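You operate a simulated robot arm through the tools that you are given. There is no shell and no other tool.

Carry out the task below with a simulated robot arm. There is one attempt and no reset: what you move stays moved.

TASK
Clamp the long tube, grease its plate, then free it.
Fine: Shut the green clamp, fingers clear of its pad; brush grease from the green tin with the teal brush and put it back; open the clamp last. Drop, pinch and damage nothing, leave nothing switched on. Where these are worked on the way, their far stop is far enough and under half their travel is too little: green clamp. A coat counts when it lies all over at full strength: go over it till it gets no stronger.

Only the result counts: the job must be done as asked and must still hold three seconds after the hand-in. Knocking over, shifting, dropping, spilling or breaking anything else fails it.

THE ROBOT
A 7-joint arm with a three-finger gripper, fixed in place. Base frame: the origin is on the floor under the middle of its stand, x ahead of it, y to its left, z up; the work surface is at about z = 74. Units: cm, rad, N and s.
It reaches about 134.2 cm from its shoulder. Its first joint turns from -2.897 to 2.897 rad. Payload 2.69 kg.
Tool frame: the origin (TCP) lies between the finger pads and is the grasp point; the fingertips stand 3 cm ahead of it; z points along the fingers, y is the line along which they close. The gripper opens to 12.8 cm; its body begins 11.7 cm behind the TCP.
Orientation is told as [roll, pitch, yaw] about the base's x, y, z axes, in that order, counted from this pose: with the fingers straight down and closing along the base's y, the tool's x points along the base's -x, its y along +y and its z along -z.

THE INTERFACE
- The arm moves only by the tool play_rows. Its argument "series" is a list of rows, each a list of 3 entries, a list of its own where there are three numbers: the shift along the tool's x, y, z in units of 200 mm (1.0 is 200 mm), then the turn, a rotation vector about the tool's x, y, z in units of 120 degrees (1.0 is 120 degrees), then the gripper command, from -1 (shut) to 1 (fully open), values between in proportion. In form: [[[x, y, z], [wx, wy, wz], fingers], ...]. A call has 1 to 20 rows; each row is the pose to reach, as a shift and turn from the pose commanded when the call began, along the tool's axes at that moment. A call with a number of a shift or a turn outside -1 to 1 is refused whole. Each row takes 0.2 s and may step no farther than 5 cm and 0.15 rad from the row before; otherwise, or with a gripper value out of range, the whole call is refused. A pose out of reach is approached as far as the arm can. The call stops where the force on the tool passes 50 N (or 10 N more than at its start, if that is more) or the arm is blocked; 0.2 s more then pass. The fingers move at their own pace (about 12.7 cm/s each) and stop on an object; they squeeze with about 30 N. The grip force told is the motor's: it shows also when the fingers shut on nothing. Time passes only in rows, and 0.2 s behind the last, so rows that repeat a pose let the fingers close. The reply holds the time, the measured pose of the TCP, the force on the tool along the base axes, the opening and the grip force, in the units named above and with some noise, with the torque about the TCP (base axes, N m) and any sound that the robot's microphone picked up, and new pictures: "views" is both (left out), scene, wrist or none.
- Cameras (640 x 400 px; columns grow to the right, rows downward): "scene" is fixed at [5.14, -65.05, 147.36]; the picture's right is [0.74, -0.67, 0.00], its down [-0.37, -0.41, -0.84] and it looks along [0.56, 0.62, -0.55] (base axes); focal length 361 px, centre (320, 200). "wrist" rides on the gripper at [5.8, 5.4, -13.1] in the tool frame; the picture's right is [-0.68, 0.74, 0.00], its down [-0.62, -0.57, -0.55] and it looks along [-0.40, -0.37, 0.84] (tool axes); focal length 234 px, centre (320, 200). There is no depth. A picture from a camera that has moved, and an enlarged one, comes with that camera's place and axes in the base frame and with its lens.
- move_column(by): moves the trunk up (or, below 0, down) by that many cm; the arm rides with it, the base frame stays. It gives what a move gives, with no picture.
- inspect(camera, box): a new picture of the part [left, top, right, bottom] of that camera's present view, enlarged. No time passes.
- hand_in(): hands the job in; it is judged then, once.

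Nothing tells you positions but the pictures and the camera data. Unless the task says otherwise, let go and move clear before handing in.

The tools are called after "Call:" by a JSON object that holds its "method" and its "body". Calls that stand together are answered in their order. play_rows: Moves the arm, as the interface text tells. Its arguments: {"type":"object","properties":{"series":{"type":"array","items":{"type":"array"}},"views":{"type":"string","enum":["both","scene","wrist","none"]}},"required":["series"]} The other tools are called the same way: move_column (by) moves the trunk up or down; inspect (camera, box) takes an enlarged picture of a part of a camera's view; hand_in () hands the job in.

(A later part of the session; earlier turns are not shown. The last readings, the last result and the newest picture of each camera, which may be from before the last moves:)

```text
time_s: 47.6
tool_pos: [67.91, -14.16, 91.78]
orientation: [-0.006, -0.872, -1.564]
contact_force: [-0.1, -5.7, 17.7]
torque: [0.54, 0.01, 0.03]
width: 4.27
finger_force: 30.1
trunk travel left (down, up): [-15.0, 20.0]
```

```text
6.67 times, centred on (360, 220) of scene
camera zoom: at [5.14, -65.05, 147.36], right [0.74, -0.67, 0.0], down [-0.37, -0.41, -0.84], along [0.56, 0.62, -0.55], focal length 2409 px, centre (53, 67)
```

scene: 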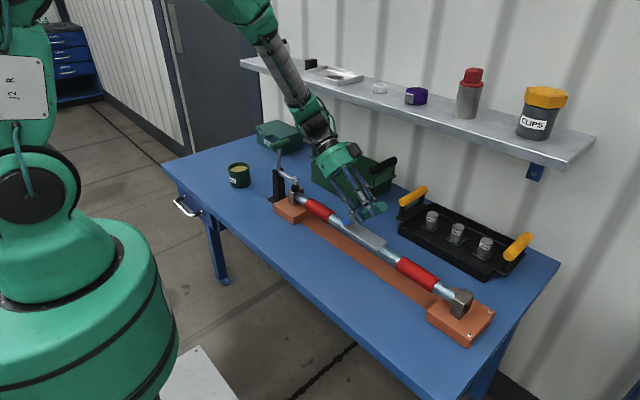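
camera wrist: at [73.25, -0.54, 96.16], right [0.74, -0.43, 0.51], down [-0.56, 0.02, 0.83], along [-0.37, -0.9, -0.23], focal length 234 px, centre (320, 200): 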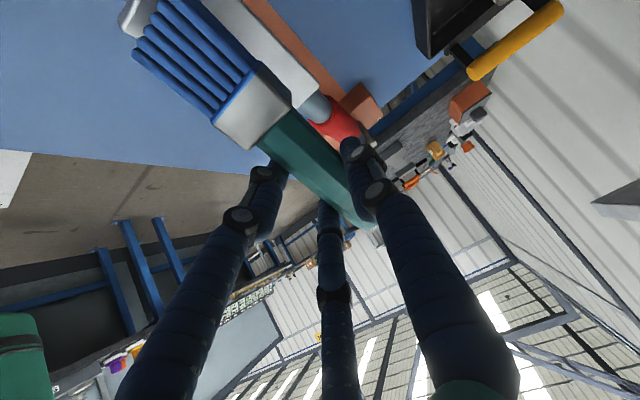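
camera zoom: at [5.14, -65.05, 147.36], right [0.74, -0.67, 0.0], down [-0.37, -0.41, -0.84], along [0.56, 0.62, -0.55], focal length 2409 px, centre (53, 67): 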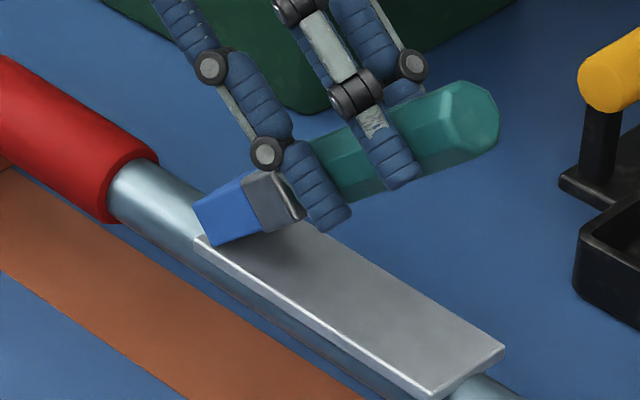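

First contact is firm at this height. I'll ease up about 2 mm and draw the brush along the plate toward -y.

Call:
{"method": "play_rows", "body": {"series": [[[-0.0096, 0, -0.008], [0, 0, 0], -1], [[-0.042, 0, 0.03], [0, 0, 0], -1], [[-0.105, 0, 0.105], [0, 0, 0], -1], [[-0.168, 0, 0.18], [0, 0, 0], -1], [[-0.231, 0, 0.256], [0, 0, 0], -1], [[-0.295, 0, 0.331], [0, 0, 0], -1], [[-0.358, 0, 0.407], [0, 0, 0], -1], [[-0.421, 0, 0.482], [0, 0, 0], -1]], "views": "both"}}

Call:
{"method": "inspect", "body": {"camera": "scene", "box": [320, 190, 420, 270]}}

Call:
{"method": "inspect", "body": {"camera": "wrist", "box": [80, 0, 400, 240]}}

```text
time_s: 49.4
tool_pos: [68.05, -27.05, 91.66]
orientation: [-0.009, -0.874, -1.562]
contact_force: [0.5, -2.1, 4.0]
torque: [0.11, 0.04, 0.02]
width: 4.27
finger_force: 29.9
trunk travel left (down, up): [-15.0, 20.0]
camera wrist: at [73.27, -13.23, 95.75], right [0.74, -0.43, 0.51], down [-0.56, 0.02, 0.83], along [-0.37, -0.9, -0.23], focal length 234 px, centre (320, 200)
```

scene: 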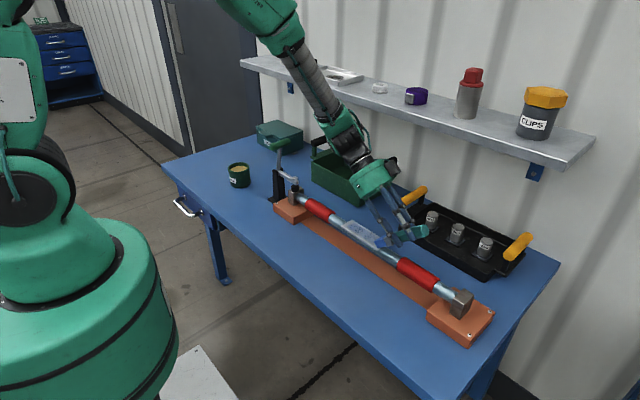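
wrist: 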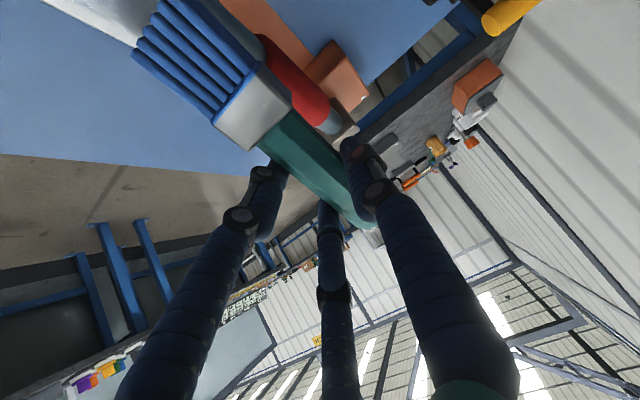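

```text
5.00 times, centred on (370, 230) of scene
camera zoom: at [5.14, -65.05, 147.36], right [0.74, -0.67, 0.0], down [-0.37, -0.41, -0.84], along [0.56, 0.62, -0.55], focal length 1807 px, centre (70, 50)
```

zoom: 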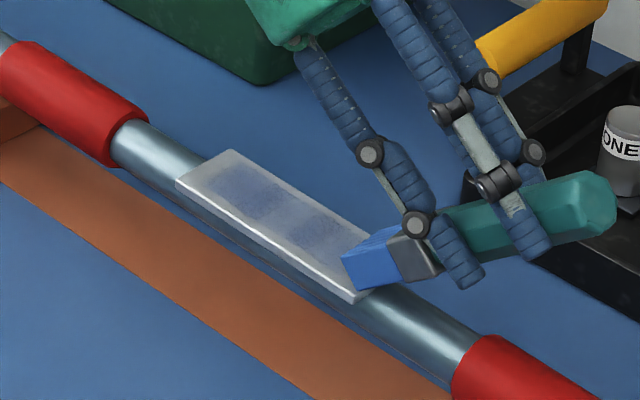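

```text
1.67 times, centred on (240, 120) of wrist
camera zoom: at [73.27, -13.23, 95.75], right [0.74, -0.43, 0.51], down [-0.56, 0.02, 0.83], along [-0.37, -0.9, -0.23], focal length 390 px, centre (453, 333)
```

zoom: 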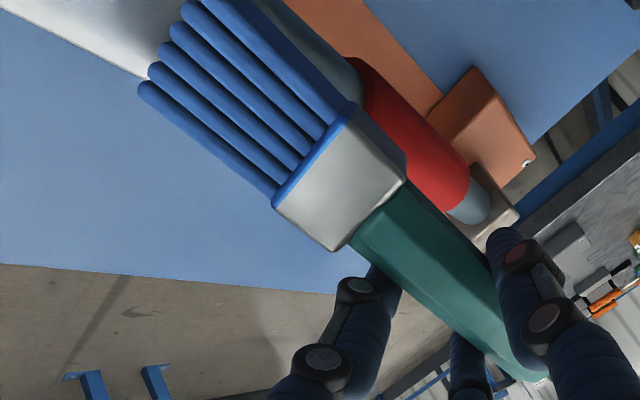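

The blue coat is going on, with light force (about 4 N) and the brush steady in the grip. I'll do more strokes now, beginning with a lane shifted toward the near (-x) edge, out and back.

Call:
{"method": "play_rows", "body": {"series": [[[-0.0306, 0, -0.0257], [0, 0, 0], -1], [[-0.0306, -0.0375, -0.0257], [0, 0, 0], -1], [[0.0019, -0.0375, 0.0016], [0, 0, 0], -1], [[0.0566, -0.0375, -0.0635], [0, 0, 0], -1], [[0.1112, -0.0375, -0.1286], [0, 0, 0], -1], [[0.1659, -0.0375, -0.1937], [0, 0, 0], -1], [[0.2205, -0.0375, -0.2588], [0, 0, 0], -1], [[0.2752, -0.0375, -0.324], [0, 0, 0], -1], [[0.3298, -0.0375, -0.3891], [0, 0, 0], -1], [[0.3845, -0.0375, -0.4542], [0, 0, 0], -1], [[0.4359, -0.0375, -0.5155], [0, 0, 0], -1], [[0.4359, -0.0375, -0.5155], [0, 0, 0], -1]], "views": "none"}}

Call:
{"method": "inspect", "body": {"camera": "scene", "box": [320, 190, 420, 270]}}

```text
time_s: 52.0
tool_pos: [67.26, -13.39, 91.8]
orientation: [-0.01, -0.872, -1.563]
contact_force: [0.6, -0.6, 0.6]
torque: [-0.04, -0.01, -0.01]
width: 4.29
finger_force: 30.1
trunk travel left (down, up): [-15.0, 20.0]
```

```text
5.00 times, centred on (370, 230) of scene
camera zoom: at [5.14, -65.05, 147.36], right [0.74, -0.67, 0.0], down [-0.37, -0.41, -0.84], along [0.56, 0.62, -0.55], focal length 1807 px, centre (70, 50)
```

zoom: 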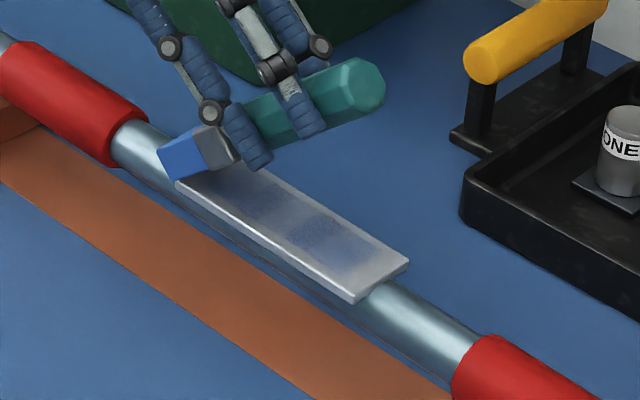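

That lane barely touched, and the tip is now right at the plate's end. I'll lift a little, step back onto the plate, and find the contact height for this lane.

Call:
{"method": "play_rows", "body": {"series": [[[-0.0383, 0, -0.03215], [0, 0, 0], -1], [[-0.0576, 0, -0.0092], [0, 0, 0], -1], [[-0.0193, 0, 0.023], [0, 0, 0], -1], [[-0.0155, 0, 0.0262], [0, 0, 0], -1], [[-0.0155, 0, 0.0262], [0, 0, 0], -1]], "views": "none"}}

Call:
{"method": "inspect", "body": {"camera": "scene", "box": [330, 195, 390, 240]}}

```text
time_s: 53.2
tool_pos: [67.31, -14.11, 91.8]
orientation: [-0.01, -0.872, -1.561]
contact_force: [0.2, -1.0, -0.8]
torque: [-0.02, 0.05, 0.02]
width: 4.25
finger_force: 29.7
trunk travel left (down, up): [-15.0, 20.0]
```

```text
8.89 times, centred on (360, 218) of scene
camera zoom: at [5.14, -65.05, 147.36], right [0.74, -0.67, 0.0], down [-0.37, -0.41, -0.84], along [0.56, 0.62, -0.55], focal length 3212 px, centre (-36, 44)
```

zoom: 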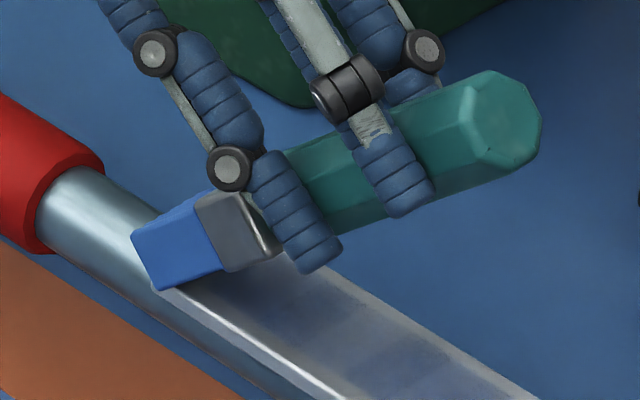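

There's still no contact here, so I'll lower 1 mm at a time.

Call:
{"method": "play_rows", "body": {"series": [[[0.0038, 0, 0.0032], [0, 0, 0], -1], [[0.0038, 0, 0.0032], [0, 0, 0], -1]], "views": "none"}}

Call:
{"method": "play_rows", "body": {"series": [[[0.0038, 0, 0.0032], [0, 0, 0], -1], [[0.0038, 0, 0.0032], [0, 0, 0], -1]], "views": "none"}}

```text
time_s: 53.8
tool_pos: [67.35, -14.13, 91.73]
orientation: [-0.009, -0.872, -1.563]
contact_force: [0.0, -1.2, 4.7]
torque: [0.27, 0.03, 0.02]
width: 4.25
finger_force: 29.8
trunk travel left (down, up): [-15.0, 20.0]
```

```text
time_s: 54.4
tool_pos: [67.32, -14.07, 91.82]
orientation: [-0.008, -0.875, -1.563]
contact_force: [-0.9, -2.0, 14.6]
torque: [0.8, 0.06, 0.13]
width: 4.24
finger_force: 29.5
trunk travel left (down, up): [-15.0, 20.0]
```

Contact is light (about 5 N) at 1 mm higher than this. I'll ease up that millimetre and drag this near-edge lane toward -y.

Call:
{"method": "play_rows", "body": {"series": [[[-0.0038, 0, -0.0032], [0, 0, 0], -1], [[-0.0552, 0, 0.0581], [0, 0, 0], -1], [[-0.1067, 0, 0.1194], [0, 0, 0], -1], [[-0.1581, 0, 0.1806], [0, 0, 0], -1], [[-0.2096, 0, 0.2419], [0, 0, 0], -1], [[-0.261, 0, 0.3032], [0, 0, 0], -1], [[-0.3124, 0, 0.3645], [0, 0, 0], -1], [[-0.3639, 0, 0.4258], [0, 0, 0], -1], [[-0.4153, 0, 0.487], [0, 0, 0], -1], [[-0.4153, 0, 0.487], [0, 0, 0], -1]], "views": "none"}}

Call:
{"method": "inspect", "body": {"camera": "scene", "box": [320, 190, 420, 270]}}

```text
time_s: 56.6
tool_pos: [67.32, -26.76, 91.56]
orientation: [-0.012, -0.873, -1.563]
contact_force: [-0.9, 0.0, -1.1]
torque: [0.01, -0.03, 0.01]
width: 4.24
finger_force: 29.6
trunk travel left (down, up): [-15.0, 20.0]
```

```text
5.00 times, centred on (370, 230) of scene
camera zoom: at [5.14, -65.05, 147.36], right [0.74, -0.67, 0.0], down [-0.37, -0.41, -0.84], along [0.56, 0.62, -0.55], focal length 1807 px, centre (70, 50)
```

zoom: 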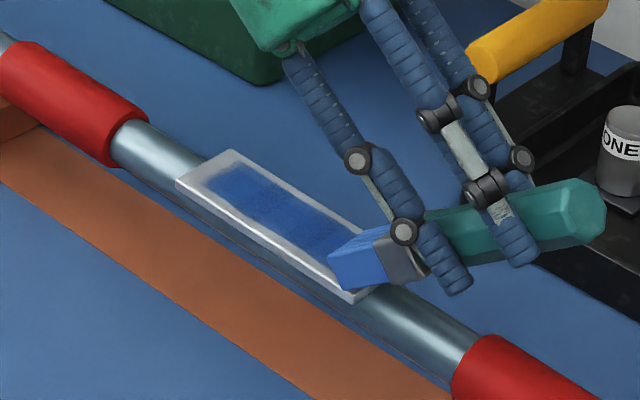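

The coat is clearly building inside an inset rectangle on the plate. I'll check the bristles' grease load and the coat from the wrist camera.

Call:
{"method": "inspect", "body": {"camera": "wrist", "box": [80, 0, 400, 240]}}

Call:
{"method": "inspect", "body": {"camera": "scene", "box": [345, 210, 405, 255]}}

```text
1.67 times, centred on (240, 120) of wrist
camera zoom: at [72.59, -13.07, 95.6], right [0.74, -0.43, 0.51], down [-0.56, 0.02, 0.83], along [-0.37, -0.9, -0.23], focal length 390 px, centre (453, 333)
```

zoom: 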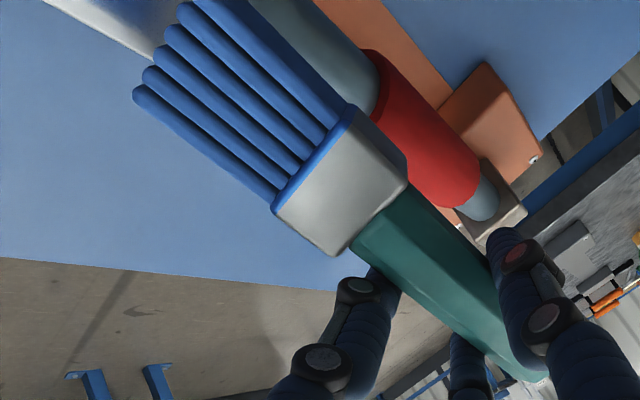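

```text
8.89 times, centred on (375, 232) of scene
camera zoom: at [5.14, -65.05, 147.36], right [0.74, -0.67, 0.0], down [-0.37, -0.41, -0.84], along [0.56, 0.62, -0.55], focal length 3212 px, centre (-169, -89)
```

zoom: 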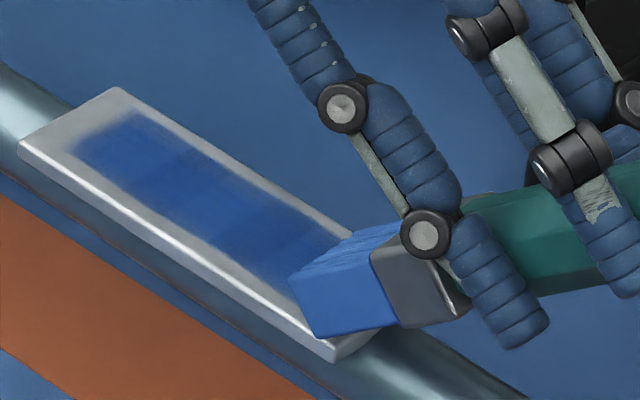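

The bristles are still well loaded. The coat is strong in the middle and weaker toward the far edge, so the far-side (+x) lane is next. I'll lift, shift over, and find light contact.

Call:
{"method": "play_rows", "body": {"series": [[[-0.04, 0, -0.033], [0, 0, 0], -1], [[-0.0766, 0.03, -0.0643], [0, 0, 0], -1], [[0.05, 0.06, -0.215], [0, 0, 0], -1], [[0.19, 0.1, -0.382], [0, 0, 0], -1], [[0.3349, 0.1, -0.5545], [0, 0, 0], -1], [[0.37, 0.1, -0.525], [0, 0, 0], -1], [[0.4038, 0.1, -0.4966], [0, 0, 0], -1], [[0.4077, 0.1, -0.4934], [0, 0, 0], -1], [[0.4077, 0.1, -0.4934], [0, 0, 0], -1]], "views": "none"}}

Call:
{"method": "inspect", "body": {"camera": "scene", "box": [320, 190, 420, 270]}}

```text
time_s: 58.6
tool_pos: [69.25, -14.13, 91.66]
orientation: [-0.011, -0.873, -1.561]
contact_force: [0.8, 0.7, -0.2]
torque: [0.02, 0.0, 0.02]
width: 4.24
finger_force: 30.0
trunk travel left (down, up): [-15.0, 20.0]
```

```text
5.00 times, centred on (370, 230) of scene
camera zoom: at [5.14, -65.05, 147.36], right [0.74, -0.67, 0.0], down [-0.37, -0.41, -0.84], along [0.56, 0.62, -0.55], focal length 1807 px, centre (70, 50)
```

zoom: 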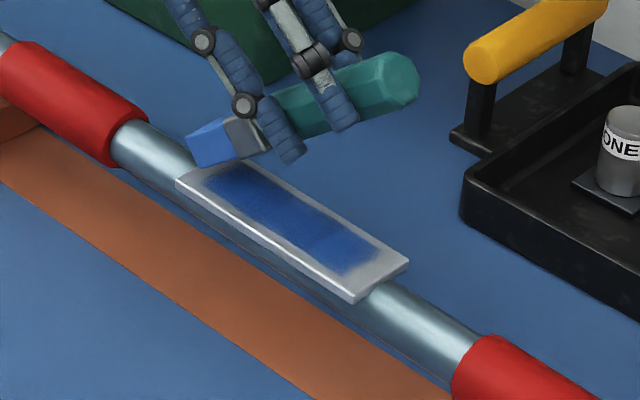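

I'll touch down in this far lane.

Call:
{"method": "play_rows", "body": {"series": [[[0.0057, 0, 0.0048], [0, 0, 0], -1], [[0.0057, 0, 0.0048], [0, 0, 0], -1]], "views": "none"}}

Call:
{"method": "play_rows", "body": {"series": [[[0.0038, 0, 0.0032], [0, 0, 0], -1], [[0.0038, 0, 0.0032], [0, 0, 0], -1]], "views": "none"}}

```text
time_s: 59.2
tool_pos: [69.22, -14.03, 91.59]
orientation: [-0.009, -0.873, -1.562]
contact_force: [0.0, 0.6, -0.5]
torque: [0.0, 0.01, 0.0]
width: 4.27
finger_force: 29.8
trunk travel left (down, up): [-15.0, 20.0]
```

```text
time_s: 59.8
tool_pos: [69.3, -13.9, 91.4]
orientation: [-0.012, -0.872, -1.562]
contact_force: [-0.3, 0.3, -1.0]
torque: [0.03, 0.0, 0.0]
width: 4.24
finger_force: 29.9
trunk travel left (down, up): [-15.0, 20.0]
```

Call:
{"method": "play_rows", "body": {"series": [[[0.0038, 0, 0.0032], [0, 0, 0], -1], [[0.0038, 0, 0.0032], [0, 0, 0], -1]], "views": "none"}}

Call:
{"method": "play_rows", "body": {"series": [[[0.0038, 0, 0.0032], [0, 0, 0], -1], [[0.0038, 0, 0.0032], [0, 0, 0], -1]], "views": "none"}}

Call:
{"method": "inspect", "body": {"camera": "scene", "box": [330, 195, 390, 240]}}

```text
time_s: 60.4
tool_pos: [69.24, -14.1, 91.4]
orientation: [-0.006, -0.87, -1.564]
contact_force: [-1.8, 0.1, 12.3]
torque: [0.9, 0.08, 0.15]
width: 4.27
finger_force: 30.1
trunk travel left (down, up): [-15.0, 20.0]
```

```text
time_s: 61.0
tool_pos: [69.16, -14.17, 91.3]
orientation: [-0.005, -0.873, -1.564]
contact_force: [2.6, -4.0, 12.9]
torque: [0.64, -0.38, -0.24]
width: 4.25
finger_force: 29.7
trunk travel left (down, up): [-15.0, 20.0]
```

```text
8.89 times, centred on (360, 218) of scene
camera zoom: at [5.14, -65.05, 147.36], right [0.74, -0.67, 0.0], down [-0.37, -0.41, -0.84], along [0.56, 0.62, -0.55], focal length 3212 px, centre (-36, 44)
```

zoom: 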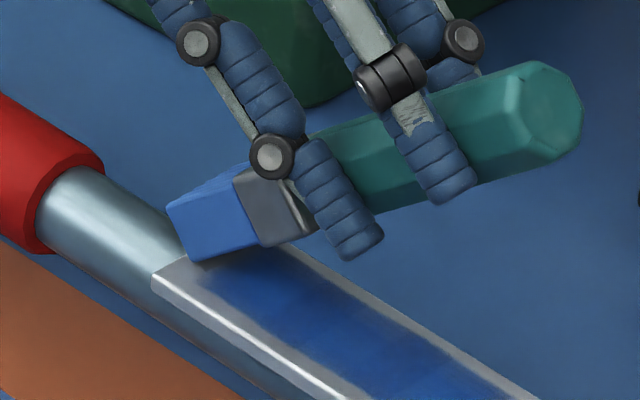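

Light contact is found in the far lane, so I'll drag it toward -y.

Call:
{"method": "play_rows", "body": {"series": [[[-0.0019, 0, -0.0016], [0, 0, 0], -1], [[-0.0533, 0, 0.0597], [0, 0, 0], -1], [[-0.1048, 0, 0.121], [0, 0, 0], -1], [[-0.1562, 0, 0.1822], [0, 0, 0], -1], [[-0.2077, 0, 0.2435], [0, 0, 0], -1], [[-0.2591, 0, 0.3048], [0, 0, 0], -1], [[-0.3105, 0, 0.3661], [0, 0, 0], -1], [[-0.362, 0, 0.4274], [0, 0, 0], -1], [[-0.4134, 0, 0.4886], [0, 0, 0], -1]], "views": "none"}}

Call:
{"method": "inspect", "body": {"camera": "scene", "box": [320, 190, 420, 270]}}

```text
time_s: 63.0
tool_pos: [69.27, -26.77, 91.31]
orientation: [-0.011, -0.873, -1.56]
contact_force: [0.0, 0.1, -0.5]
torque: [-0.02, 0.0, -0.01]
width: 4.25
finger_force: 29.7
trunk travel left (down, up): [-15.0, 20.0]
```

```text
5.00 times, centred on (370, 230) of scene
camera zoom: at [5.14, -65.05, 147.36], right [0.74, -0.67, 0.0], down [-0.37, -0.41, -0.84], along [0.56, 0.62, -0.55], focal length 1807 px, centre (70, 50)
```

zoom: 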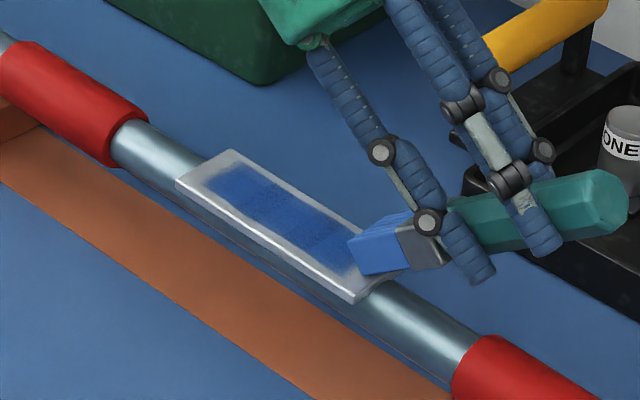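

Contact faded along that drag. I'll lift a little to see the whole coat clearly and judge what's missing.

Call:
{"method": "play_rows", "body": {"series": [[[-0.1, 0, -0.084], [0, 0, 0], -1], [[-0.2, 0, -0.168], [0, 0, 0], -1], [[-0.3, 0, -0.252], [0, 0, 0], -1], [[-0.3, 0, -0.252], [0, 0, 0], -1]], "views": "wrist"}}

Call:
{"method": "inspect", "body": {"camera": "scene", "box": [345, 210, 405, 255]}}

Call:
{"method": "inspect", "body": {"camera": "wrist", "box": [80, 0, 400, 240]}}

```text
time_s: 64.0
tool_pos: [69.46, -26.91, 99.23]
orientation: [-0.01, -0.874, -1.561]
contact_force: [0.0, 0.3, -0.2]
torque: [-0.02, 0.02, 0.01]
width: 4.26
finger_force: 29.9
trunk travel left (down, up): [-15.0, 20.0]
camera wrist: at [74.75, -13.18, 103.18], right [0.74, -0.43, 0.51], down [-0.56, 0.02, 0.83], along [-0.37, -0.9, -0.23], focal length 234 px, centre (320, 200)
```

wrist: 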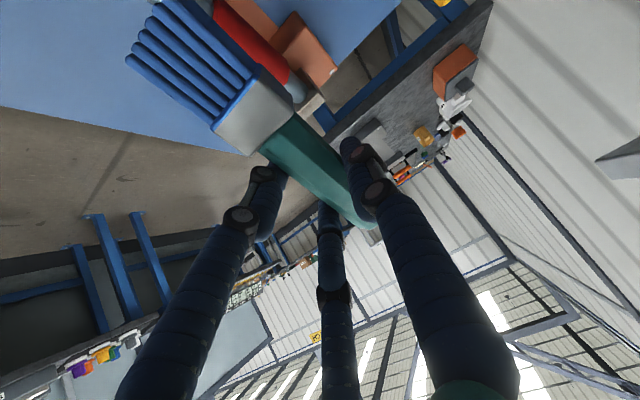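

```text
8.89 times, centred on (375, 232) of scene
camera zoom: at [5.14, -65.05, 147.36], right [0.74, -0.67, 0.0], down [-0.37, -0.41, -0.84], along [0.56, 0.62, -0.55], focal length 3212 px, centre (-169, -89)
```

zoom: 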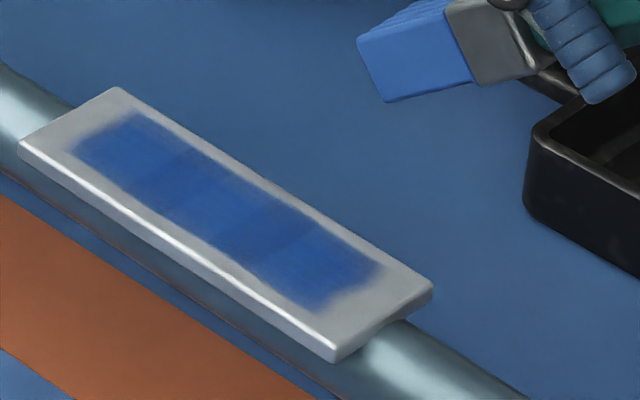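

```text
1.67 times, centred on (240, 120) of wrist
camera zoom: at [74.75, -13.18, 103.18], right [0.74, -0.43, 0.51], down [-0.56, 0.02, 0.83], along [-0.37, -0.9, -0.23], focal length 390 px, centre (453, 333)
```

zoom: 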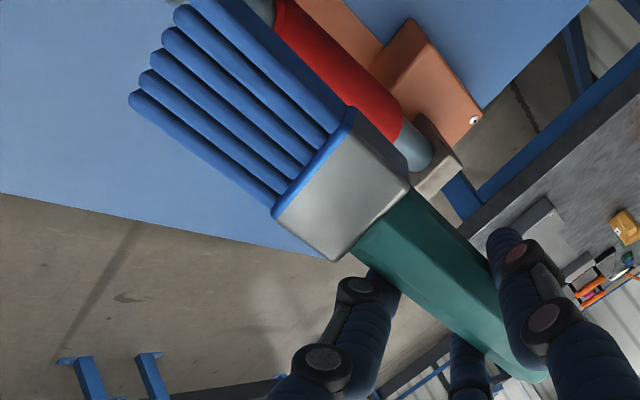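

The coat reaches from about y -7.6 to -18.3, leaving the two ends and the near edge bare. I'll set down at the -y end and make pushing strokes toward +y, which load the grip less.

Call:
{"method": "play_rows", "body": {"series": [[[0.1, -0.04, 0.084], [0, 0, 0], -1], [[0.2, -0.08, 0.168], [0, 0, 0], -1], [[0.285, -0.08, 0.239], [0, 0, 0], -1], [[0.296, -0.08, 0.2487], [0, 0, 0], -1], [[0.3, -0.08, 0.252], [0, 0, 0], -1], [[0.3, -0.08, 0.252], [0, 0, 0], -1]], "views": "none"}}

Call:
{"method": "play_rows", "body": {"series": [[[0.0038, 0, 0.0032], [0, 0, 0], -1], [[0.0038, 0, 0.0032], [0, 0, 0], -1]], "views": "none"}}

Call:
{"method": "inspect", "body": {"camera": "scene", "box": [345, 210, 405, 255]}}

```text
time_s: 65.4
tool_pos: [67.79, -26.87, 91.18]
orientation: [-0.011, -0.872, -1.562]
contact_force: [-0.3, -0.9, -0.3]
torque: [-0.02, 0.04, 0.01]
width: 4.25
finger_force: 29.7
trunk travel left (down, up): [-15.0, 20.0]
```

```text
time_s: 66.0
tool_pos: [67.68, -26.88, 91.11]
orientation: [-0.01, -0.873, -1.562]
contact_force: [0.2, 0.3, -1.0]
torque: [0.01, 0.01, 0.02]
width: 4.25
finger_force: 30.4
trunk travel left (down, up): [-15.0, 20.0]
```

```text
8.89 times, centred on (375, 232) of scene
camera zoom: at [5.14, -65.05, 147.36], right [0.74, -0.67, 0.0], down [-0.37, -0.41, -0.84], along [0.56, 0.62, -0.55], focal length 3212 px, centre (-169, -89)
```

zoom: 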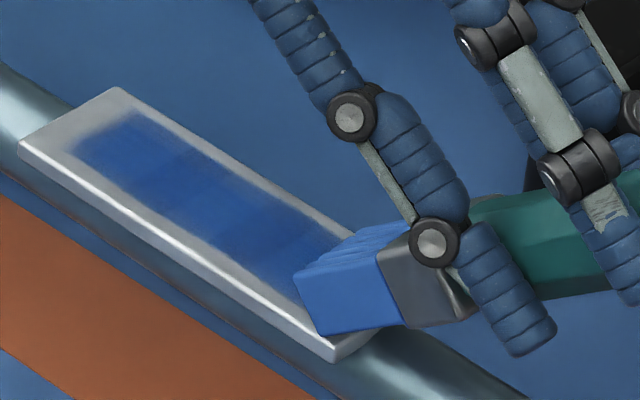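

Call:
{"method": "play_rows", "body": {"series": [[[0.0038, 0, 0.0032], [0, 0, 0], -1], [[0.0038, 0, 0.0032], [0, 0, 0], -1]], "views": "none"}}

Call:
{"method": "play_rows", "body": {"series": [[[0.0038, 0, 0.0032], [0, 0, 0], -1], [[0.0038, 0, 0.0032], [0, 0, 0], -1]], "views": "none"}}

Call:
{"method": "play_rows", "body": {"series": [[[0.0038, 0, 0.0032], [0, 0, 0], -1], [[0.0038, 0, 0.0032], [0, 0, 0], -1]], "views": "none"}}

```text
time_s: 66.6
tool_pos: [67.72, -26.87, 91.19]
orientation: [-0.007, -0.873, -1.563]
contact_force: [-1.1, -2.6, 10.1]
torque: [0.48, 0.12, 0.13]
width: 4.27
finger_force: 30.1
trunk travel left (down, up): [-15.0, 20.0]
```

```text
time_s: 67.2
tool_pos: [67.65, -26.76, 91.03]
orientation: [-0.008, -0.871, -1.564]
contact_force: [0.8, -5.2, 14.9]
torque: [0.59, -0.17, -0.08]
width: 4.24
finger_force: 29.6
trunk travel left (down, up): [-15.0, 20.0]
```

```text
time_s: 67.8
tool_pos: [67.63, -26.89, 90.76]
orientation: [-0.008, -0.873, -1.563]
contact_force: [1.2, -3.8, 12.0]
torque: [0.65, -0.23, -0.13]
width: 4.23
finger_force: 30.2
trunk travel left (down, up): [-15.0, 20.0]
```

I have firm light contact at the -y end. I'll push along toward +y at this height.

Call:
{"method": "play_rows", "body": {"series": [[[0.0514, 0, -0.0613], [0, 0, 0], -1], [[0.1029, 0, -0.1226], [0, 0, 0], -1], [[0.1543, 0, -0.1838], [0, 0, 0], -1], [[0.2058, 0, -0.2451], [0, 0, 0], -1], [[0.2572, 0, -0.3064], [0, 0, 0], -1], [[0.3086, 0, -0.3677], [0, 0, 0], -1], [[0.3601, 0, -0.429], [0, 0, 0], -1], [[0.4035, 0, -0.4807], [0, 0, 0], -1], [[0.4035, 0, -0.4807], [0, 0, 0], -1]], "views": "none"}}

Call:
{"method": "inspect", "body": {"camera": "scene", "box": [335, 200, 405, 255]}}

```text
time_s: 69.8
tool_pos: [67.57, -14.1, 90.77]
orientation: [-0.008, -0.871, -1.562]
contact_force: [-0.3, 0.4, 3.5]
torque: [0.43, -0.05, 0.01]
width: 4.25
finger_force: 30.6
trunk travel left (down, up): [-15.0, 20.0]
```

```text
7.27 times, centred on (370, 228) of scene
camera zoom: at [5.14, -65.05, 147.36], right [0.74, -0.67, 0.0], down [-0.37, -0.41, -0.84], along [0.56, 0.62, -0.55], focal length 2628 px, centre (-44, 0)
```

zoom: 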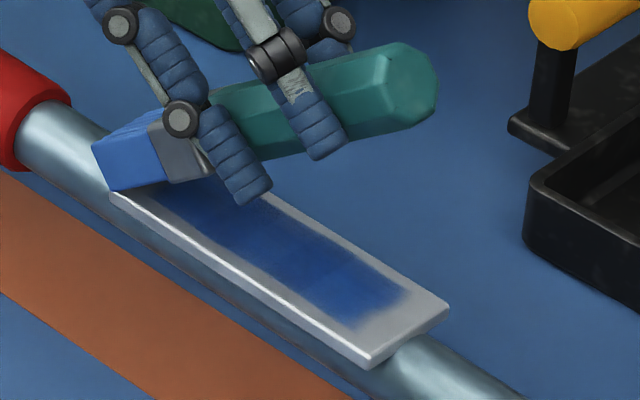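

The coat looks like an inset rectangle (about 80% of the plate) and it just got visibly darker, so now it's about reaching full, even strength. I'll lift and look.

Call:
{"method": "play_rows", "body": {"series": [[[-0.1, 0, -0.084], [0, 0, 0], -1], [[-0.2, 0, -0.168], [0, 0, 0], -1], [[-0.2, 0, -0.168], [0, 0, 0], -1]], "views": "none"}}

Call:
{"method": "inspect", "body": {"camera": "scene", "box": [345, 210, 405, 255]}}

Call:
{"method": "inspect", "body": {"camera": "wrist", "box": [80, 0, 400, 240]}}

```text
time_s: 70.6
tool_pos: [67.49, -14.28, 96.07]
orientation: [-0.009, -0.873, -1.562]
contact_force: [-0.4, 0.1, -0.7]
torque: [0.01, -0.03, 0.02]
width: 4.25
finger_force: 30.2
trunk travel left (down, up): [-15.0, 20.0]
```

```text
8.89 times, centred on (375, 232) of scene
camera zoom: at [5.14, -65.05, 147.36], right [0.74, -0.67, 0.0], down [-0.37, -0.41, -0.84], along [0.56, 0.62, -0.55], focal length 3212 px, centre (-169, -89)
```

zoom: 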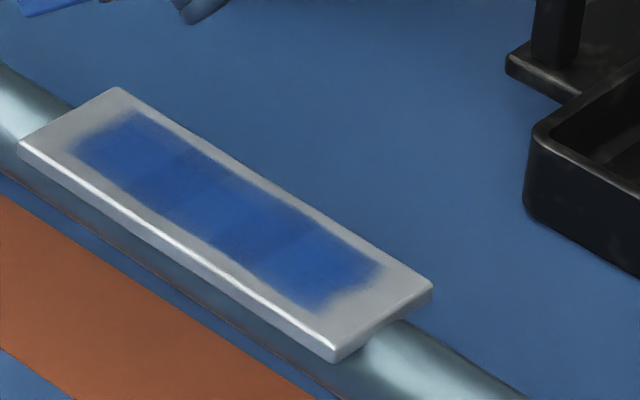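

```text
1.67 times, centred on (240, 120) of wrist
camera zoom: at [72.82, -0.51, 100.09], right [0.74, -0.43, 0.51], down [-0.56, 0.02, 0.83], along [-0.37, -0.9, -0.23], focal length 390 px, centre (453, 333)
```

zoom: 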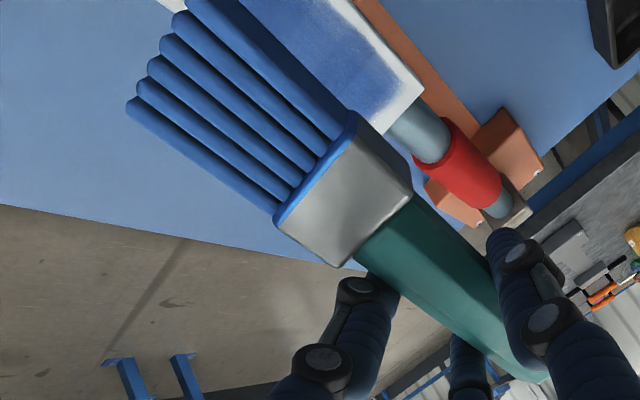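

I'll zoom on the coat from the wrist side to judge evenness.

Call:
{"method": "inspect", "body": {"camera": "wrist", "box": [170, 0, 350, 90]}}

Call:
{"method": "inspect", "body": {"camera": "scene", "box": [340, 215, 390, 250]}}

```text
3.56 times, centred on (260, 45) of wrist
camera zoom: at [72.82, -0.51, 100.09], right [0.74, -0.43, 0.51], down [-0.56, 0.02, 0.83], along [-0.37, -0.9, -0.23], focal length 833 px, centre (533, 751)
```

zoom: 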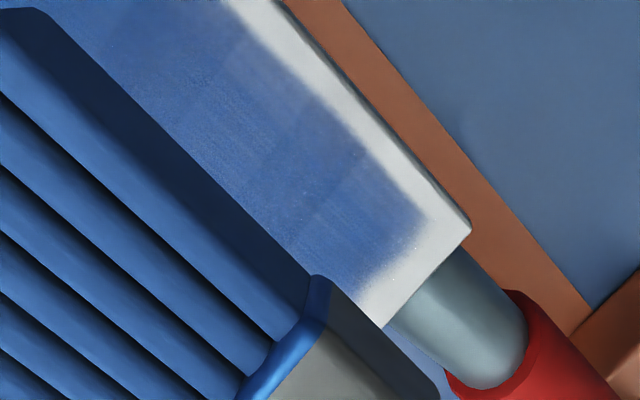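

```text
11.43 times, centred on (365, 232) of scene
camera zoom: at [5.14, -65.05, 147.36], right [0.74, -0.67, 0.0], down [-0.37, -0.41, -0.84], along [0.56, 0.62, -0.55], focal length 4130 px, centre (-194, -171)
```

zoom: 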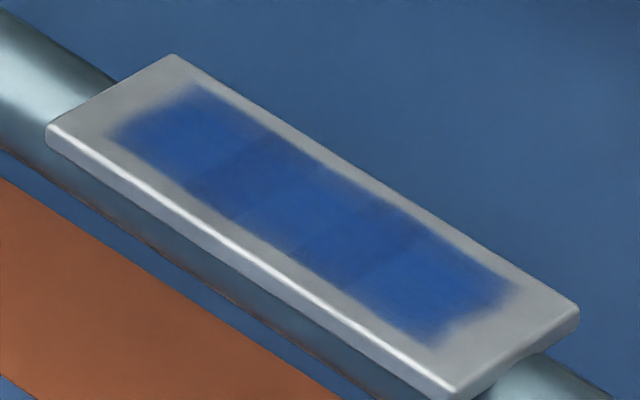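

The coat covers its zone but its strength is still uneven from column to column. I'll continue with firm, steady passes, starting with the far-side lane from the +y end.

Call:
{"method": "play_rows", "body": {"series": [[[0.08, 0.04, 0.067], [0, 0, 0], -1], [[0.17, 0.065, 0.1427], [0, 0, 0], -1], [[0.195, 0.065, 0.1637], [0, 0, 0], -1], [[0.2049, 0.065, 0.172], [0, 0, 0], -1], [[0.2049, 0.065, 0.172], [0, 0, 0], -1]], "views": "none"}}

```text
time_s: 71.8
tool_pos: [68.91, -14.23, 90.74]
orientation: [-0.007, -0.873, -1.564]
contact_force: [1.1, -2.9, 12.8]
torque: [0.67, -0.06, -0.04]
width: 4.24
finger_force: 29.4
trunk travel left (down, up): [-15.0, 20.0]
```

Call:
{"method": "play_rows", "body": {"series": [[[-0.0494, 0, 0.0598], [0, 0, 0], -1], [[-0.0987, 0, 0.1195], [0, 0, 0], -1], [[-0.1481, 0, 0.1793], [0, 0, 0], -1], [[-0.1975, 0, 0.239], [0, 0, 0], -1], [[-0.2469, 0, 0.2988], [0, 0, 0], -1], [[-0.2962, 0, 0.3585], [0, 0, 0], -1], [[-0.3456, 0, 0.4183], [0, 0, 0], -1], [[-0.395, 0, 0.478], [0, 0, 0], -1], [[-0.395, -0.03, 0.478], [0, 0, 0], -1], [[-0.3451, -0.03, 0.4187], [0, 0, 0], -1], [[-0.2953, -0.03, 0.3593], [0, 0, 0], -1], [[-0.2455, -0.03, 0.3], [0, 0, 0], -1], [[-0.1956, -0.03, 0.2406], [0, 0, 0], -1], [[-0.1458, -0.03, 0.1812], [0, 0, 0], -1], [[-0.096, -0.03, 0.1218], [0, 0, 0], -1], [[-0.0461, -0.03, 0.0625], [0, 0, 0], -1], [[0.0037, -0.03, 0.0031], [0, 0, 0], -1]], "views": "none"}}

Call:
{"method": "inspect", "body": {"camera": "scene", "box": [340, 215, 390, 250]}}

```text
time_s: 75.4
tool_pos: [68.37, -14.37, 90.65]
orientation: [-0.009, -0.873, -1.563]
contact_force: [-1.0, 1.6, 4.7]
torque: [0.52, 0.0, -0.01]
width: 4.26
finger_force: 30.4
trunk travel left (down, up): [-15.0, 20.0]
```

```text
11.43 times, centred on (365, 232) of scene
camera zoom: at [5.14, -65.05, 147.36], right [0.74, -0.67, 0.0], down [-0.37, -0.41, -0.84], along [0.56, 0.62, -0.55], focal length 4130 px, centre (-194, -171)
```

zoom: 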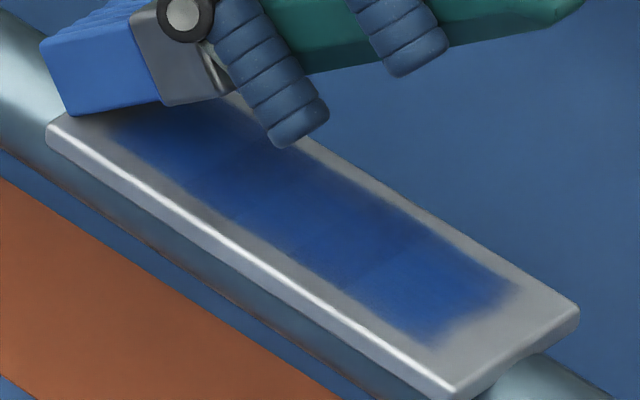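

It's still building. I'll run another back-and-forth pair with a slight downward ramp to keep contact, reaching further to the -y end.

Call:
{"method": "play_rows", "body": {"series": [[[-0.0515, 0.01, 0.0625], [0, 0, 0], -1], [[-0.103, 0.01, 0.125], [0, 0, 0], -1], [[-0.1545, 0.01, 0.1875], [0, 0, 0], -1], [[-0.206, 0.01, 0.25], [0, 0, 0], -1], [[-0.2575, 0.01, 0.3125], [0, 0, 0], -1], [[-0.309, 0.01, 0.375], [0, 0, 0], -1], [[-0.3605, 0.01, 0.4375], [0, 0, 0], -1], [[-0.412, 0.01, 0.5], [0, 0, 0], -1], [[-0.412, -0.015, 0.5], [0, 0, 0], -1], [[-0.412, -0.04, 0.5], [0, 0, 0], -1], [[-0.36, -0.04, 0.438], [0, 0, 0], -1], [[-0.308, -0.04, 0.376], [0, 0, 0], -1], [[-0.256, -0.04, 0.314], [0, 0, 0], -1], [[-0.204, -0.04, 0.252], [0, 0, 0], -1], [[-0.152, -0.04, 0.19], [0, 0, 0], -1], [[-0.1, -0.04, 0.128], [0, 0, 0], -1], [[-0.048, -0.04, 0.066], [0, 0, 0], -1], [[0.0, -0.04, 0.0088], [0, 0, 0], -1]], "views": "none"}}

Call:
{"method": "inspect", "body": {"camera": "scene", "box": [340, 215, 390, 250]}}

```text
time_s: 79.2
tool_pos: [67.34, -14.48, 90.53]
orientation: [-0.011, -0.874, -1.56]
contact_force: [0.2, 0.4, -0.7]
torque: [0.01, 0.0, -0.02]
width: 4.22
finger_force: 29.6
trunk travel left (down, up): [-15.0, 20.0]
```

```text
11.43 times, centred on (365, 232) of scene
camera zoom: at [5.14, -65.05, 147.36], right [0.74, -0.67, 0.0], down [-0.37, -0.41, -0.84], along [0.56, 0.62, -0.55], focal length 4130 px, centre (-194, -171)
```

zoom: 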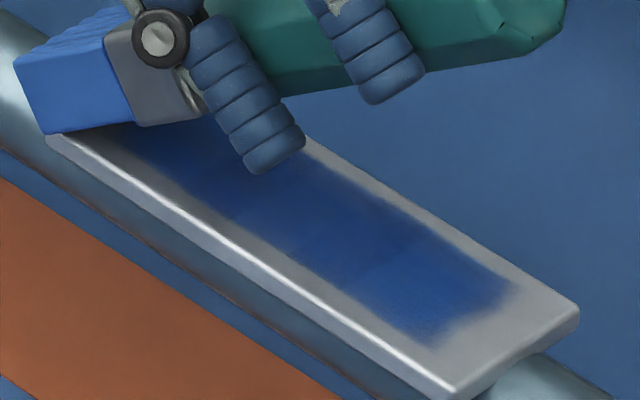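

Contact faded again because the brush has pitched to about 33° effective. I'll lift, tilt the hand 15° more so the bristles stand steeper, and re-check the geometry.

Call:
{"method": "play_rows", "body": {"series": [[[-0.077, 0, -0.0643], [0, 0, 0], -1], [[-0.1532, 0, -0.1286], [0, 0, 0], -1], [[-0.1532, 0, -0.1286], [0, -0.06, 0], -1], [[-0.1532, 0, -0.1286], [0, -0.125, 0], -1], [[-0.1532, 0, -0.1286], [0, -0.125, 0], -1]], "views": "both"}}

Call:
{"method": "inspect", "body": {"camera": "scene", "box": [335, 190, 405, 250]}}

Call:
{"method": "inspect", "body": {"camera": "wrist", "box": [80, 0, 400, 240]}}

```text
time_s: 80.4
tool_pos: [67.56, -14.52, 94.42]
orientation: [-0.015, -1.136, -1.553]
contact_force: [0.2, 0.2, -1.0]
torque: [-0.07, 0.02, -0.06]
width: 4.23
finger_force: 29.7
trunk travel left (down, up): [-15.0, 20.0]
camera wrist: at [72.82, -0.15, 94.69], right [0.74, -0.28, 0.61], down [-0.56, 0.24, 0.79], along [-0.37, -0.93, 0.02], focal length 234 px, centre (320, 200)
```

scene: 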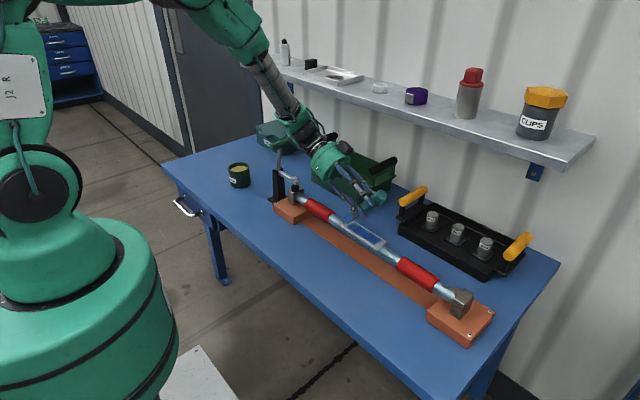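
wrist: 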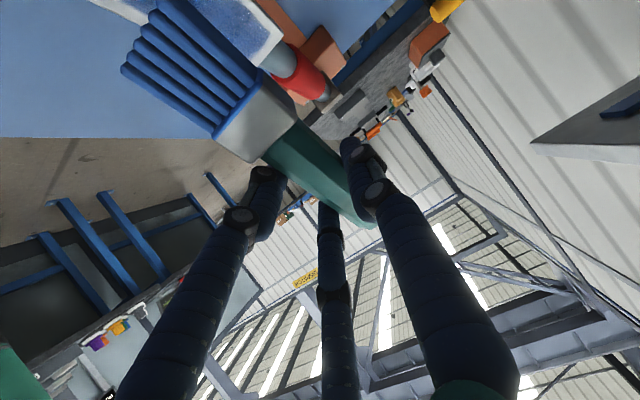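

```text
6.67 times, centred on (370, 220) of scene
camera zoom: at [5.14, -65.05, 147.36], right [0.74, -0.67, 0.0], down [-0.37, -0.41, -0.84], along [0.56, 0.62, -0.55], focal length 2409 px, centre (-13, 67)
```

zoom: 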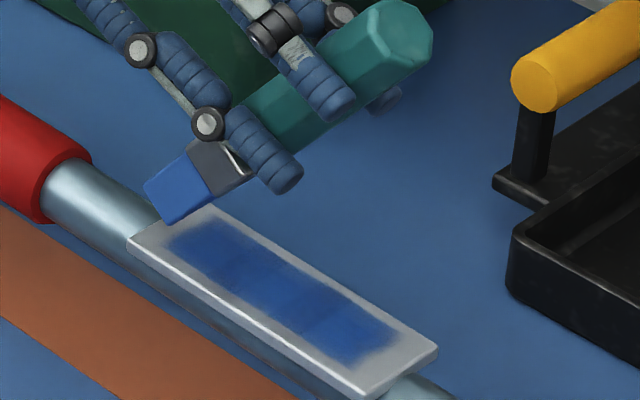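

```text
1.67 times, centred on (240, 120) of wrist
camera zoom: at [72.82, -0.15, 94.69], right [0.74, -0.28, 0.61], down [-0.56, 0.24, 0.79], along [-0.37, -0.93, 0.02], focal length 390 px, centre (453, 333)
```

zoom: 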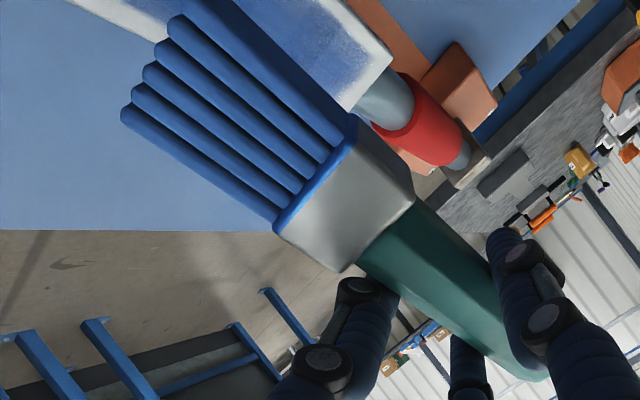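

The bristles now stand at a steeper angle and the coat looks more even. I'll touch down again in the centre lane near the +y end.

Call:
{"method": "play_rows", "body": {"series": [[[0.06, 0.02, -0.013], [0, 0, 0], -1], [[0.1223, 0.035, -0.0259], [0, 0, 0], -1], [[0.135, 0.035, -0.02], [0, 0, 0], -1], [[0.135, 0.035, -0.02], [0, 0, 0], -1]], "views": "none"}}

Call:
{"method": "play_rows", "body": {"series": [[[0.0045, 0, 0.0021], [0, 0, 0], -1], [[0.0045, 0, 0.0021], [0, 0, 0], -1]], "views": "none"}}

```text
time_s: 81.4
tool_pos: [68.16, -12.93, 92.15]
orientation: [-0.011, -1.133, -1.558]
contact_force: [-0.3, -1.4, 3.2]
torque: [0.12, -0.11, -0.02]
width: 4.24
finger_force: 30.2
trunk travel left (down, up): [-15.0, 20.0]
```

```text
time_s: 82.0
tool_pos: [68.27, -13.0, 92.22]
orientation: [-0.014, -1.134, -1.56]
contact_force: [-1.9, 1.7, 11.5]
torque: [0.86, -0.03, 0.08]
width: 4.22
finger_force: 29.7
trunk travel left (down, up): [-15.0, 20.0]
```

Call:
{"method": "play_rows", "body": {"series": [[[-0.0329, 0, 0.0716], [0, 0, 0], -1], [[-0.0658, 0, 0.1431], [0, 0, 0], -1], [[-0.0986, 0, 0.2147], [0, 0, 0], -1], [[-0.1315, 0, 0.2862], [0, 0, 0], -1], [[-0.1644, 0, 0.3578], [0, 0, 0], -1], [[-0.1973, 0, 0.4293], [0, 0, 0], -1], [[-0.2302, 0, 0.5009], [0, 0, 0], -1], [[-0.263, 0, 0.5724], [0, 0, 0], -1], [[-0.263, -0.02, 0.5724], [0, 0, 0], -1], [[-0.263, -0.04, 0.5724], [0, 0, 0], -1]], "views": "none"}}

Call:
{"method": "inspect", "body": {"camera": "scene", "box": [340, 215, 390, 250]}}

```text
time_s: 84.2
tool_pos: [67.45, -25.56, 92.14]
orientation: [-0.015, -1.133, -1.556]
contact_force: [-0.2, -0.2, -1.3]
torque: [-0.01, 0.0, -0.05]
width: 4.23
finger_force: 29.5
trunk travel left (down, up): [-15.0, 20.0]
```

```text
11.43 times, centred on (365, 232) of scene
camera zoom: at [5.14, -65.05, 147.36], right [0.74, -0.67, 0.0], down [-0.37, -0.41, -0.84], along [0.56, 0.62, -0.55], focal length 4130 px, centre (-194, -171)
```

zoom: 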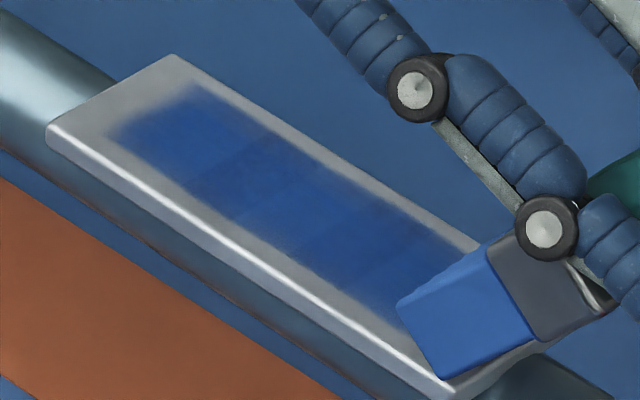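

Contact was lost again while dragging. I'll press down here at the -y end and make a push stroke, which holds contact better.

Call:
{"method": "play_rows", "body": {"series": [[[0.0045, 0, 0.0021], [0, 0, 0], -1], [[0.0045, 0, 0.0021], [0, 0, 0], -1]], "views": "none"}}

Call:
{"method": "play_rows", "body": {"series": [[[0.0045, 0, 0.0021], [0, 0, 0], -1], [[0.0045, 0, 0.0021], [0, 0, 0], -1]], "views": "none"}}

```text
time_s: 84.8
tool_pos: [67.49, -25.51, 91.98]
orientation: [-0.017, -1.133, -1.555]
contact_force: [0.3, 0.1, -0.6]
torque: [-0.02, -0.02, 0.0]
width: 4.23
finger_force: 29.7
trunk travel left (down, up): [-15.0, 20.0]
```

```text
time_s: 85.4
tool_pos: [67.47, -25.37, 91.95]
orientation: [-0.014, -1.133, -1.556]
contact_force: [1.1, -0.7, 1.2]
torque: [0.02, -0.02, 0.01]
width: 4.25
finger_force: 29.8
trunk travel left (down, up): [-15.0, 20.0]
```

Call:
{"method": "play_rows", "body": {"series": [[[0.0045, 0, 0.0021], [0, 0, 0], -1], [[0.0045, 0, 0.0021], [0, 0, 0], -1]], "views": "none"}}

Call:
{"method": "inspect", "body": {"camera": "scene", "box": [350, 215, 400, 250]}}

```text
time_s: 86.0
tool_pos: [67.54, -25.59, 91.89]
orientation: [-0.011, -1.134, -1.561]
contact_force: [-2.8, -2.8, 14.9]
torque: [0.69, 0.17, 0.17]
width: 4.23
finger_force: 30.0
trunk travel left (down, up): [-15.0, 20.0]
```

```text
11.43 times, centred on (375, 232) of scene
camera zoom: at [5.14, -65.05, 147.36], right [0.74, -0.67, 0.0], down [-0.37, -0.41, -0.84], along [0.56, 0.62, -0.55], focal length 4130 px, centre (-309, -171)
```

zoom: 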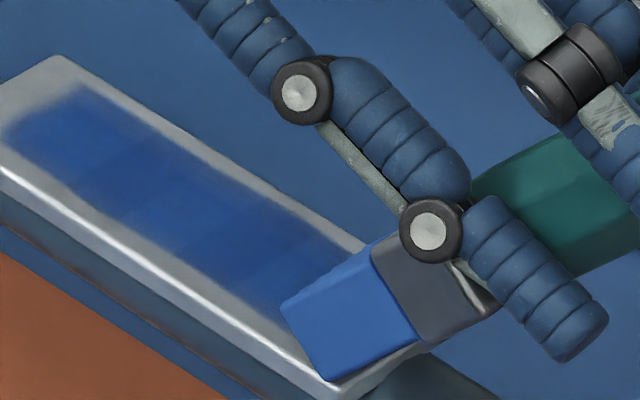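

Call:
{"method": "play_rows", "body": {"series": [[[0.0333, 0, -0.0713], [0, 0, 0], -1], [[0.0666, 0, -0.1426], [0, 0, 0], -1], [[0.1, 0, -0.2139], [0, 0, 0], -1], [[0.1333, 0, -0.2852], [0, 0, 0], -1], [[0.1666, 0, -0.3565], [0, 0, 0], -1], [[0.2, 0, -0.4278], [0, 0, 0], -1], [[0.2333, 0, -0.4991], [0, 0, 0], -1], [[0.2666, 0, -0.5704], [0, 0, 0], -1]], "views": "none"}}

Call:
{"method": "inspect", "body": {"camera": "scene", "box": [340, 215, 390, 250]}}

```text
time_s: 87.8
tool_pos: [67.56, -12.87, 91.75]
orientation: [-0.019, -1.133, -1.554]
contact_force: [-0.3, 1.0, 0.7]
torque: [0.12, -0.04, 0.02]
width: 4.21
finger_force: 30.0
trunk travel left (down, up): [-15.0, 20.0]
```

```text
11.43 times, centred on (365, 232) of scene
camera zoom: at [5.14, -65.05, 147.36], right [0.74, -0.67, 0.0], down [-0.37, -0.41, -0.84], along [0.56, 0.62, -0.55], focal length 4130 px, centre (-194, -171)
```

zoom: 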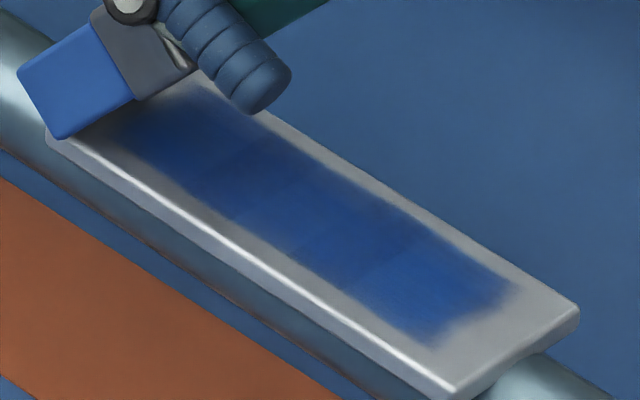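

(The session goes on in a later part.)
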